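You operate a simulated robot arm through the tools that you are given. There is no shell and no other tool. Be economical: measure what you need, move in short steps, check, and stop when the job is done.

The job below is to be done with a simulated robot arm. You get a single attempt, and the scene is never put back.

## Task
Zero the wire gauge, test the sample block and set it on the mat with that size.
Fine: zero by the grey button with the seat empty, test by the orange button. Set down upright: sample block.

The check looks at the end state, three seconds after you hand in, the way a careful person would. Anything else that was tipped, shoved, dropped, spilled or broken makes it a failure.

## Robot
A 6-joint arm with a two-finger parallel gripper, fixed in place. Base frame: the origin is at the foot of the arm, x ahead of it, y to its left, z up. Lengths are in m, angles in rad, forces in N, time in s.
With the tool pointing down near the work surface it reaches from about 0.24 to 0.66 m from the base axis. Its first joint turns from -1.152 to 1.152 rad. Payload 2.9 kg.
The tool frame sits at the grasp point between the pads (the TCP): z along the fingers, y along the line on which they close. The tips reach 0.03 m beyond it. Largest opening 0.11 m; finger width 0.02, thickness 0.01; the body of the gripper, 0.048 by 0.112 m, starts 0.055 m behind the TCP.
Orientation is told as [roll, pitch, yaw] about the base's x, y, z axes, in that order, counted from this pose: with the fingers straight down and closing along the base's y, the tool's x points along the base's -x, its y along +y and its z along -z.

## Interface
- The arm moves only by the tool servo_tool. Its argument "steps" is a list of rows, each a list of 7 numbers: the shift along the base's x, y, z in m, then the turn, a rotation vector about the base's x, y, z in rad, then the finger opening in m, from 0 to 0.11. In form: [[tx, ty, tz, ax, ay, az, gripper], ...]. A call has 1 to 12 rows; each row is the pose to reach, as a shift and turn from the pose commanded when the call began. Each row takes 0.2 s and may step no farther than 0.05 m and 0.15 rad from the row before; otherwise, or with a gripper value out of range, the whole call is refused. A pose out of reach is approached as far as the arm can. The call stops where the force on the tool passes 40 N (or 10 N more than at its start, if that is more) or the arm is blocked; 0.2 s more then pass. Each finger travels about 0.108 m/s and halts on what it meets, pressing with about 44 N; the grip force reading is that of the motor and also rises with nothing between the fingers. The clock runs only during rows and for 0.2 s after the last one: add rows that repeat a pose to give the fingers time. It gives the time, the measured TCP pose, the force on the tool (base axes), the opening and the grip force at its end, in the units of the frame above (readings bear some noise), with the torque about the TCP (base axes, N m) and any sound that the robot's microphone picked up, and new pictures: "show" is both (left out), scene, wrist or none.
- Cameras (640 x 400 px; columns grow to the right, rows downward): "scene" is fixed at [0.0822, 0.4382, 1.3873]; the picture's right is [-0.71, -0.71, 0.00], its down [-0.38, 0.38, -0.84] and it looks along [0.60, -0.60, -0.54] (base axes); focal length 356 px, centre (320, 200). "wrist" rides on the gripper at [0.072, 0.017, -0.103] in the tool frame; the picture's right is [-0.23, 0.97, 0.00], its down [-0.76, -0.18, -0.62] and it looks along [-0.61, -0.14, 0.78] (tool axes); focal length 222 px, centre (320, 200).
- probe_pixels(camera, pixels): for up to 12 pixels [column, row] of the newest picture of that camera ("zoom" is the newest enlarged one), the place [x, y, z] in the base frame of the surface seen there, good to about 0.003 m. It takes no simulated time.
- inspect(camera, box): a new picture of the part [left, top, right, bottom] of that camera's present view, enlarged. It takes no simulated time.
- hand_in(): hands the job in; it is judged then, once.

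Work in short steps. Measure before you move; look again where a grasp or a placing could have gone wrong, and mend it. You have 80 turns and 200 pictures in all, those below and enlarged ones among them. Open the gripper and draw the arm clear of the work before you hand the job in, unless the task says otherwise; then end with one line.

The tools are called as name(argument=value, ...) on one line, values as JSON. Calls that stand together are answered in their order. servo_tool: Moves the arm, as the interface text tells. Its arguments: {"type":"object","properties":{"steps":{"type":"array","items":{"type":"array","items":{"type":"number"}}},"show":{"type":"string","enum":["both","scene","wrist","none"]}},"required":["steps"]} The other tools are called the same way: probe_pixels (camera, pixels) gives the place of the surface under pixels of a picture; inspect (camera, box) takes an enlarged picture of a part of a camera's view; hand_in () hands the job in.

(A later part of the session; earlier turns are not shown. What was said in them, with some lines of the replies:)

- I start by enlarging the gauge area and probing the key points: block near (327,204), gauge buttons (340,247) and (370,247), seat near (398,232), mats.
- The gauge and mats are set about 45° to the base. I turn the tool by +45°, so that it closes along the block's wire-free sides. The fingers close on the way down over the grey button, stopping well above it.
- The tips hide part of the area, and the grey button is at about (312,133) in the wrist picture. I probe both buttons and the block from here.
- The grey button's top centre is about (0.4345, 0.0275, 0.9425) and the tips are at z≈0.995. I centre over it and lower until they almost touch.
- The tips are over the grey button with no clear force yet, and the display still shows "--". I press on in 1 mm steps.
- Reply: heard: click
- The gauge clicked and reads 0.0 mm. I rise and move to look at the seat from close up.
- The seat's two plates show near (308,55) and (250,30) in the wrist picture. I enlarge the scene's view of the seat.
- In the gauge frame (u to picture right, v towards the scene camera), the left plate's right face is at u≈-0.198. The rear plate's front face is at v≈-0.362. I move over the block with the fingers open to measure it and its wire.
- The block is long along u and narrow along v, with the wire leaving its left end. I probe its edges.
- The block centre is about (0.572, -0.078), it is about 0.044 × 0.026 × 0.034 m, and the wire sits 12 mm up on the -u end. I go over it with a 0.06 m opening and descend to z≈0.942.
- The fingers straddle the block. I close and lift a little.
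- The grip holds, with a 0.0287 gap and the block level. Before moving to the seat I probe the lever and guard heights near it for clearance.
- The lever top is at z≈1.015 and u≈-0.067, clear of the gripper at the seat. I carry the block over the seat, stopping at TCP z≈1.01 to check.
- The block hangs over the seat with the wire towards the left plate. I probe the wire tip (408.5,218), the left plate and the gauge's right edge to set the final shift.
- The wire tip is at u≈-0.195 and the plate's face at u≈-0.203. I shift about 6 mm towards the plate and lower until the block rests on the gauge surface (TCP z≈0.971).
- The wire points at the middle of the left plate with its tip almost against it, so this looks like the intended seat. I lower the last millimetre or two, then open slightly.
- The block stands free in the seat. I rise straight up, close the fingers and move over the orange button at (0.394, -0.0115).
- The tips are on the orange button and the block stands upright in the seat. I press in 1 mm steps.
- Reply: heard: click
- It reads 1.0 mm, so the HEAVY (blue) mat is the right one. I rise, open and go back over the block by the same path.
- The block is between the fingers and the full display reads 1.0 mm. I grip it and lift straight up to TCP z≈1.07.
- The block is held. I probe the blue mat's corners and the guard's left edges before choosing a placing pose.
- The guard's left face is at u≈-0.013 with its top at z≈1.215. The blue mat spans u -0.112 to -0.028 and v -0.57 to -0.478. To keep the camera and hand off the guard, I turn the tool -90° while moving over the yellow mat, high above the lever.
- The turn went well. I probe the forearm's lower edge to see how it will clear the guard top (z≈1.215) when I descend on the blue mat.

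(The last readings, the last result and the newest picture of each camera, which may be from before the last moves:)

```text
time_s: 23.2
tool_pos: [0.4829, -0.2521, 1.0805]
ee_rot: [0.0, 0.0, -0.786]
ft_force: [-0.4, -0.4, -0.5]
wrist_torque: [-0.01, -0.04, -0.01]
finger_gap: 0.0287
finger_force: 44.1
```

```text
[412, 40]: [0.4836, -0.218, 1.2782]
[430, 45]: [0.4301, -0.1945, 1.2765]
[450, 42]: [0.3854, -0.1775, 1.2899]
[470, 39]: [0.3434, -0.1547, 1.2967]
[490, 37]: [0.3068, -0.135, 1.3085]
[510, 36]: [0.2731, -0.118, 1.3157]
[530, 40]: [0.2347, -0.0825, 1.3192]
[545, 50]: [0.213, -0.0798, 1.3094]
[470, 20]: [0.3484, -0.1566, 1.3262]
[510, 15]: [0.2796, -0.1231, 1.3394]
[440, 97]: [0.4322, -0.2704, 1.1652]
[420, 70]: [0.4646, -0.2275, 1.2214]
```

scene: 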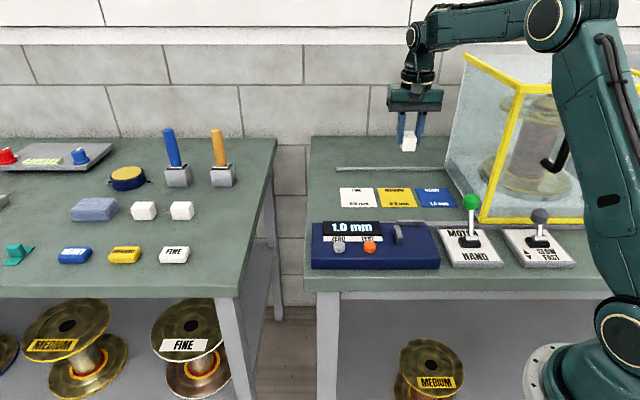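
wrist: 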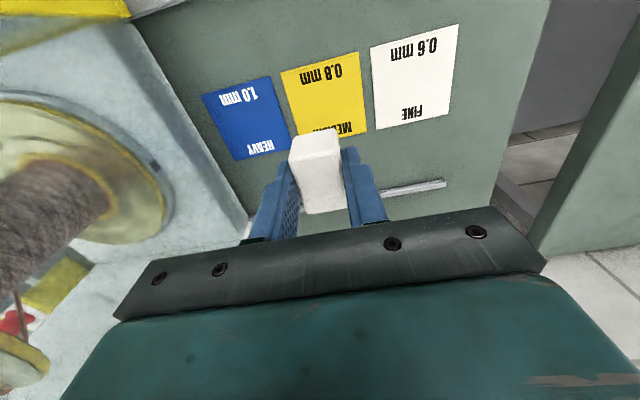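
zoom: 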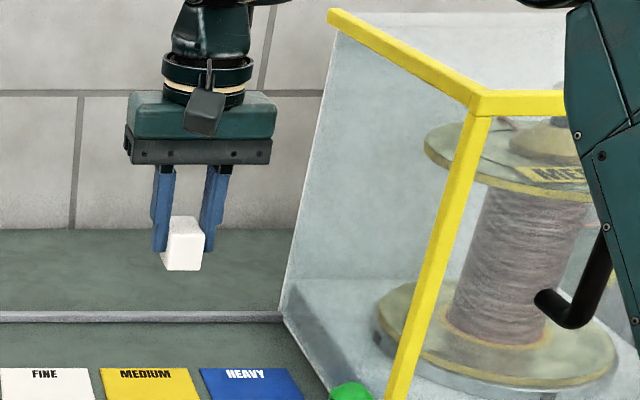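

The forearm's lower edge is at z≈1.28 and its left face is about 25 mm off the arm plane, so it should clear the guard sideways if I use the left part of the blue mat. I move over (u≈-0.094, v≈-0.512) at TCP z≈1.03 and look.

servo_tool(steps=[[-0.018, -0.0145, 0, 0, 0, 0, 0.015], [-0.036, -0.029, 0, 0, 0, 0, 0.015], [-0.0544, -0.0434, 0, 0, 0, 0, 0.015], [-0.0544, -0.0434, -0.025, 0, 0, 0, 0.015], [-0.0544, -0.0434, -0.05, 0, 0, 0, 0.015], [-0.0544, -0.0434, -0.05, 0, 0, 0, 0.015]])

inspect(camera="scene", box=[370, 10, 610, 160])

inspect(camera="scene", box=[380, 130, 500, 205])

```text
time_s: 24.6
tool_pos: [0.4292, -0.2947, 1.03]
ee_rot: [0.0, 0.0, -0.784]
ft_force: [-0.2, -0.4, -0.9]
wrist_torque: [-0.02, -0.01, 0.0]
finger_gap: 0.0288
finger_force: 43.8
```

scene: 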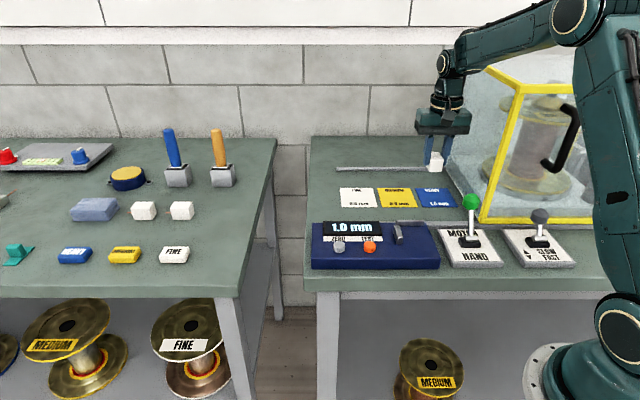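
wrist: 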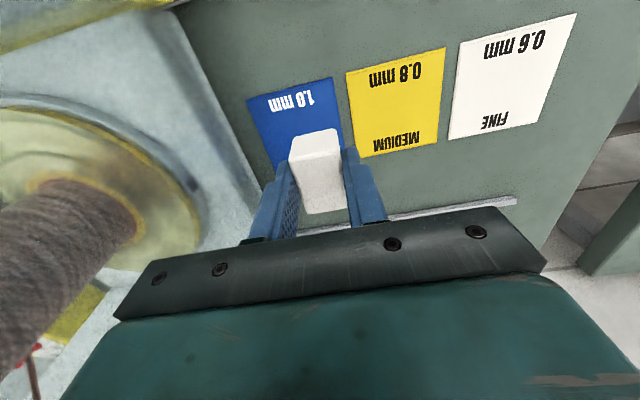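

```text
2.67 times, centred on (490, 85) of scene
```

zoom: 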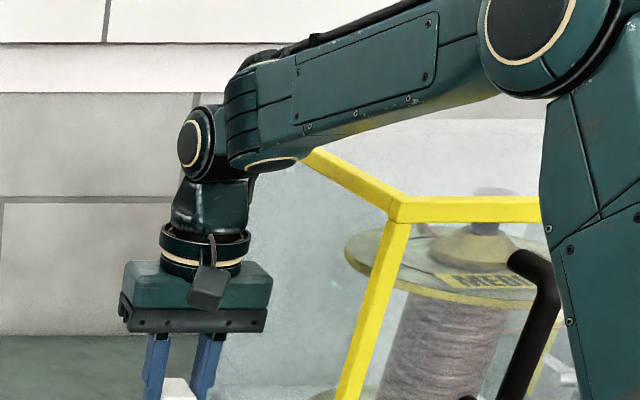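

```text
5.33 times, centred on (440, 168) of scene
```

zoom: 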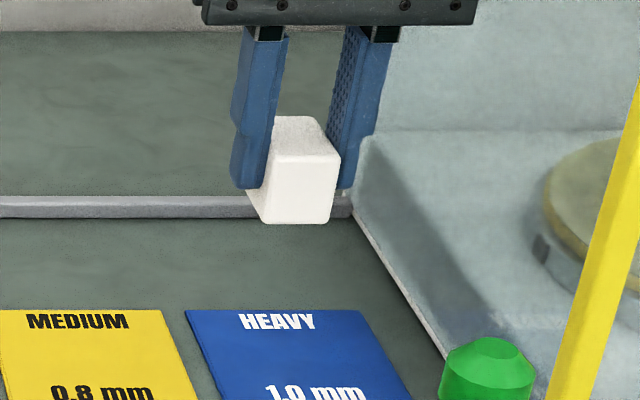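

The scene shows the forearm's lower end near (455–485, 30–72), close to the guard's top rail. I probe those points to check clearance before going lower.

probe_pixels(camera="scene", pixels=[[440, 63], [450, 55], [460, 50], [462, 66], [471, 71], [480, 69], [484, 66], [490, 58], [510, 52], [540, 46], [489, 70], [505, 79]])

inspect(camera="scene", box=[430, 30, 526, 90])

```text
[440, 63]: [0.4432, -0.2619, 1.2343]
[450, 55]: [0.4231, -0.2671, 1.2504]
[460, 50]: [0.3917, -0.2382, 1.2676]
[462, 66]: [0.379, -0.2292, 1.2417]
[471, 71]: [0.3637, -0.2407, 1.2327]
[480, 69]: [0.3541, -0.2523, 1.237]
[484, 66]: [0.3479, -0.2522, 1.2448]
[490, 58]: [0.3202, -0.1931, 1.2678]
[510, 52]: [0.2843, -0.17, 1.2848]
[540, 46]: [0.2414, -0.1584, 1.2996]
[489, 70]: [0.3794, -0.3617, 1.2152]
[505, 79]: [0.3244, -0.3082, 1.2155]
```

```text
6.67 times, centred on (478, 60) of scene
```

zoom: 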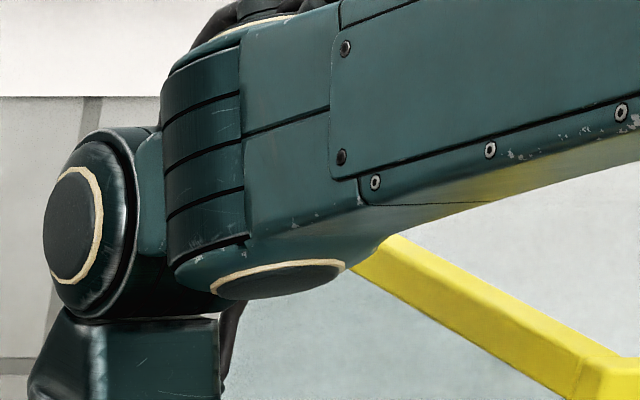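

The forearm is about ±26 mm around the arm plane, which leaves about 30 mm to the guard, so the descent is safe. I shift 4 mm further onto the mat and lower to just above it.

servo_tool(steps=[[-0.003, -0.003, -0.02, 0, 0, 0, 0.015], [-0.003, -0.003, -0.045, 0, 0, 0, 0.015], [-0.003, -0.003, -0.065, 0, 0, 0, 0.015], [-0.003, -0.003, -0.077, 0, 0, 0, 0.015], [-0.003, -0.003, -0.081, 0, 0, 0, 0.015], [-0.003, -0.003, -0.081, 0, 0, 0, 0.015]])

inspect(camera="scene", box=[390, 150, 486, 210])

```text
time_s: 26.0
tool_pos: [0.4244, -0.2999, 0.9483]
ee_rot: [0.001, -0.001, -0.785]
ft_force: [0.5, 0.1, -0.9]
wrist_torque: [0.02, 0.01, 0.0]
finger_gap: 0.0288
finger_force: 44.1
```

scene: 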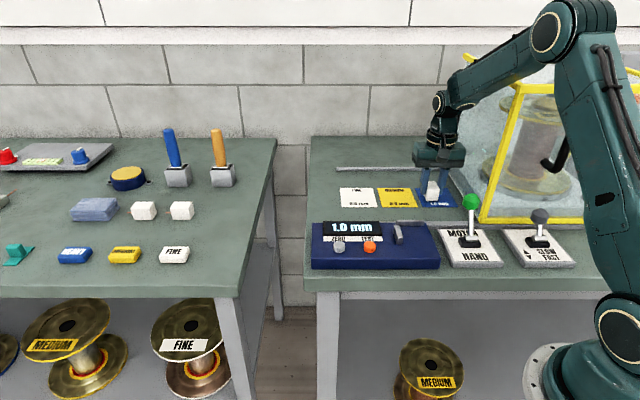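
wrist: 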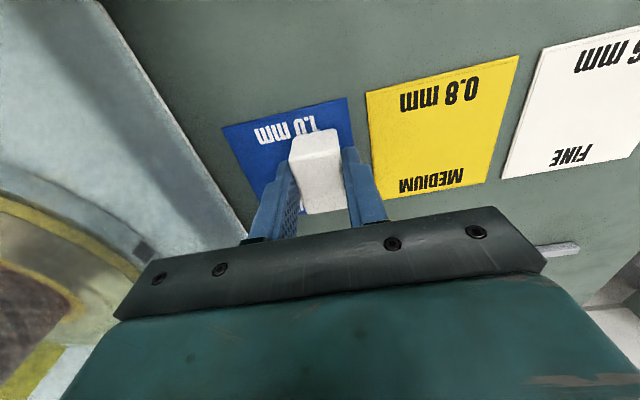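

```text
6.67 times, centred on (438, 180) of scene
```

zoom: 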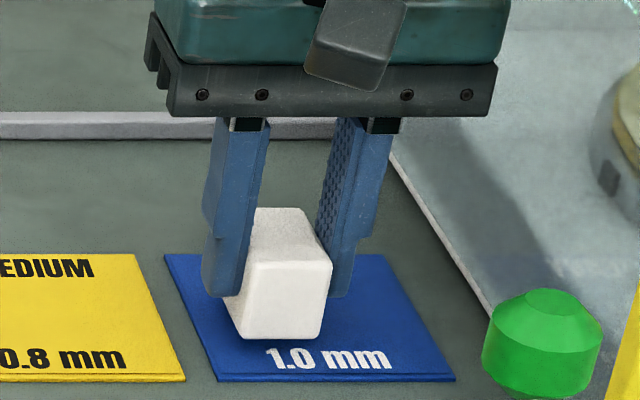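

The block hangs about 5 mm above the blue mat, well inside its edges. I lower the rest, then open slightly.

servo_tool(steps=[[0, 0, -0.002, 0, 0, 0, 0.015], [0, 0, -0.0035, 0, 0, 0, 0.015], [0, 0, -0.0045, 0, 0, 0, 0.015], [0, 0, -0.0045, 0, 0, 0, 0.015]], show="none")

inspect(camera="scene", box=[390, 150, 486, 210])

```text
time_s: 27.0
tool_pos: [0.425, -0.2973, 0.9452]
ee_rot: [0.001, 0.0, -0.786]
ft_force: [0.0, -0.1, -0.3]
wrist_torque: [-0.02, 0.05, 0.0]
finger_gap: 0.0287
finger_force: 44.2
```

```text
6.67 times, centred on (438, 180) of scene
```

zoom: 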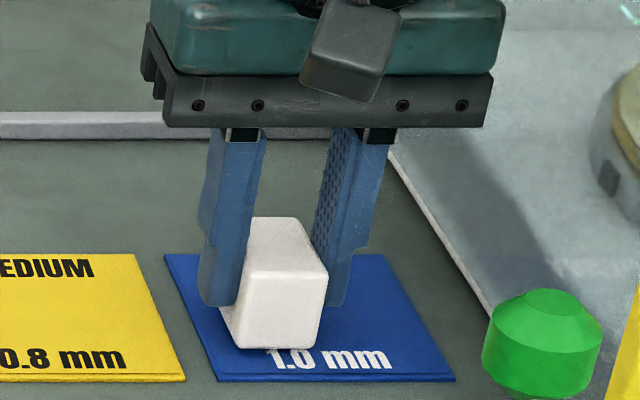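

There is no contact force yet, so I go down in half-millimetre steps until I feel the mat.

servo_tool(steps=[[0, 0, -0.0007, 0, 0, 0, 0.015], [0, 0, -0.0014, 0, 0, 0, 0.015], [0, 0, -0.0014, 0, 0, 0, 0.015]], show="none")

```text
time_s: 27.8
tool_pos: [0.4258, -0.2977, 0.9447]
ee_rot: [0.0, 0.001, -0.785]
ft_force: [-0.3, -0.8, 0.2]
wrist_torque: [0.01, -0.01, 0.0]
finger_gap: 0.0287
finger_force: 44.5
```

Still no force. I go one more millimetre.

servo_tool(steps=[[0, 0, -0.0007, 0, 0, 0, 0.015], [0, 0, -0.0014, 0, 0, 0, 0.015], [0, 0, -0.0014, 0, 0, 0, 0.015]], show="none")

inspect(camera="scene", box=[406, 165, 470, 205])

```text
time_s: 28.6
tool_pos: [0.4257, -0.2984, 0.9434]
ee_rot: [0.0, 0.001, -0.784]
ft_force: [0.1, 0.0, -0.8]
wrist_torque: [-0.03, -0.01, -0.01]
finger_gap: 0.0287
finger_force: 44.0
```

```text
10.00 times, centred on (438, 185) of scene
```

zoom: 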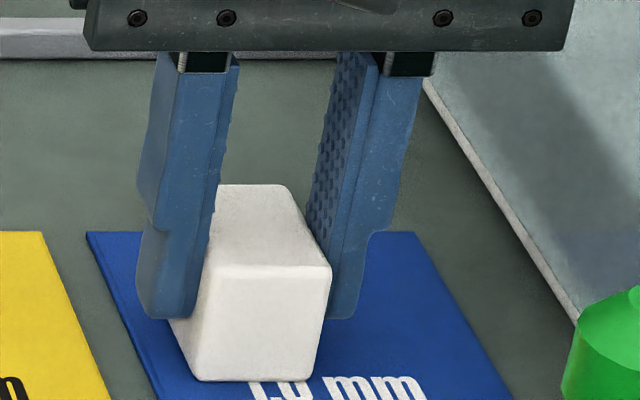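

The block is within about a millimetre of the mat. I go 0.8 mm lower, open to 0.05 m, and look.

servo_tool(steps=[[0, 0, -0.0008, 0, 0, 0, 0.015], [0, 0, -0.0008, 0, 0, 0, 0.03], [0, 0, -0.0008, 0, 0, 0, 0.05], [0, 0, -0.0008, 0, 0, 0, 0.05]], show="none")

inspect(camera="scene", box=[406, 165, 470, 205])

```text
time_s: 29.6
tool_pos: [0.4264, -0.3, 0.9423]
ee_rot: [0.0, -0.001, -0.784]
ft_force: [0.3, 0.0, 0.3]
wrist_torque: [-0.01, -0.01, 0.02]
finger_gap: 0.0498
finger_force: 0.0
```

```text
10.00 times, centred on (438, 185) of scene
```

zoom: 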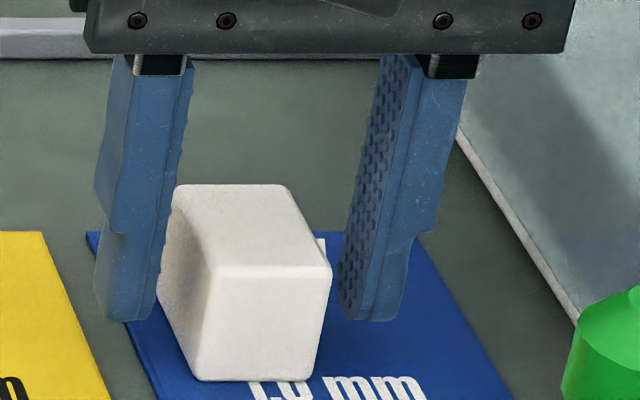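

The block stands free and upright on the blue mat. I rise straight up, then draw back to the left and clear of the guard.

servo_tool(steps=[[0, 0, 0.02, 0, 0, 0, 0.05], [0, 0, 0.06, 0, 0, 0, 0.05], [0, 0, 0.1, 0, 0, 0, 0.05], [0, 0, 0.145, 0, 0, 0, 0.05], [0.02, 0.03, 0.16, 0, 0, 0, 0.05], [0.04, 0.065, 0.16, 0, 0, 0, 0.05], [0.06, 0.1, 0.16, 0, 0, 0, 0.05], [0.06, 0.1, 0.16, 0, 0, 0, 0.05]])

inspect(camera="scene", box=[306, 160, 482, 270])

```text
time_s: 31.4
tool_pos: [0.4856, -0.1976, 1.1027]
ee_rot: [0.001, 0.0, -0.786]
ft_force: [-0.1, -0.6, 0.1]
wrist_torque: [0.01, 0.04, 0.0]
finger_gap: 0.0505
finger_force: 0.1
```

scene: 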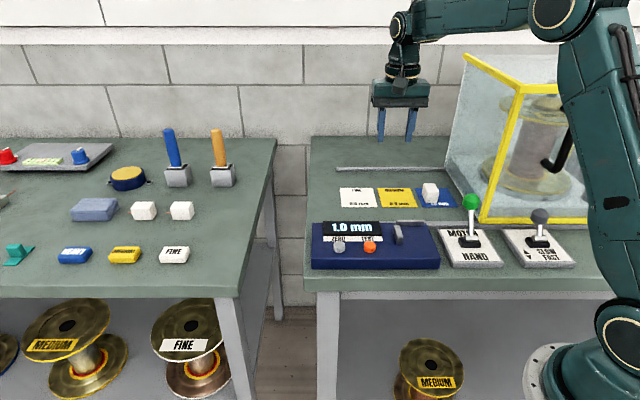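
wrist: 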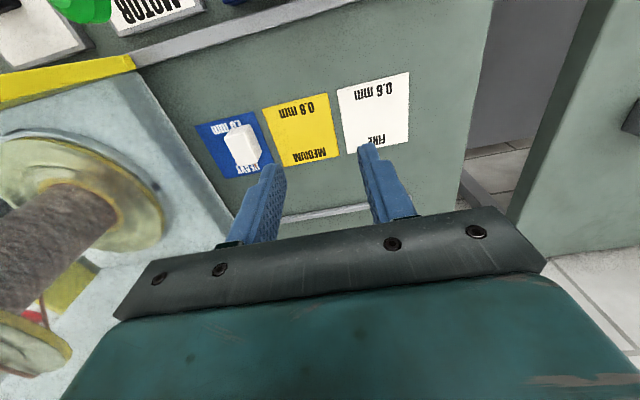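

```text
3.64 times, centred on (394, 215) of scene
```

zoom: 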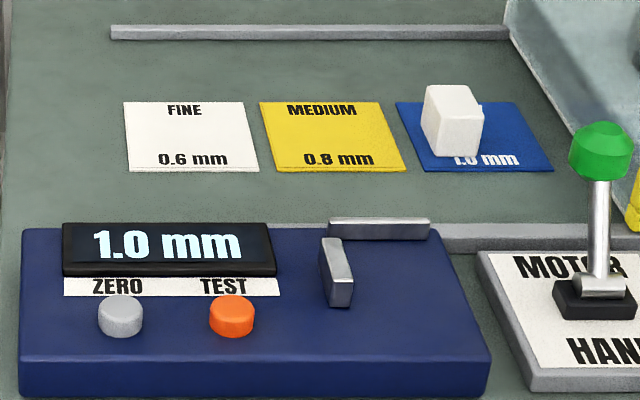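

The block stands upright fully on the HEAVY 1.0 mm mat, the gauge still shows 1.0 mm, and nothing else has moved. The gripper is open and clear, so I hand in.

hand_in()

```text
The job is handed in.
```

I zeroed the gauge with the seat empty, tested the sample block at 1.0 mm, and set it upright on the blue HEAVY 1.0 mm mat; the job is handed in.
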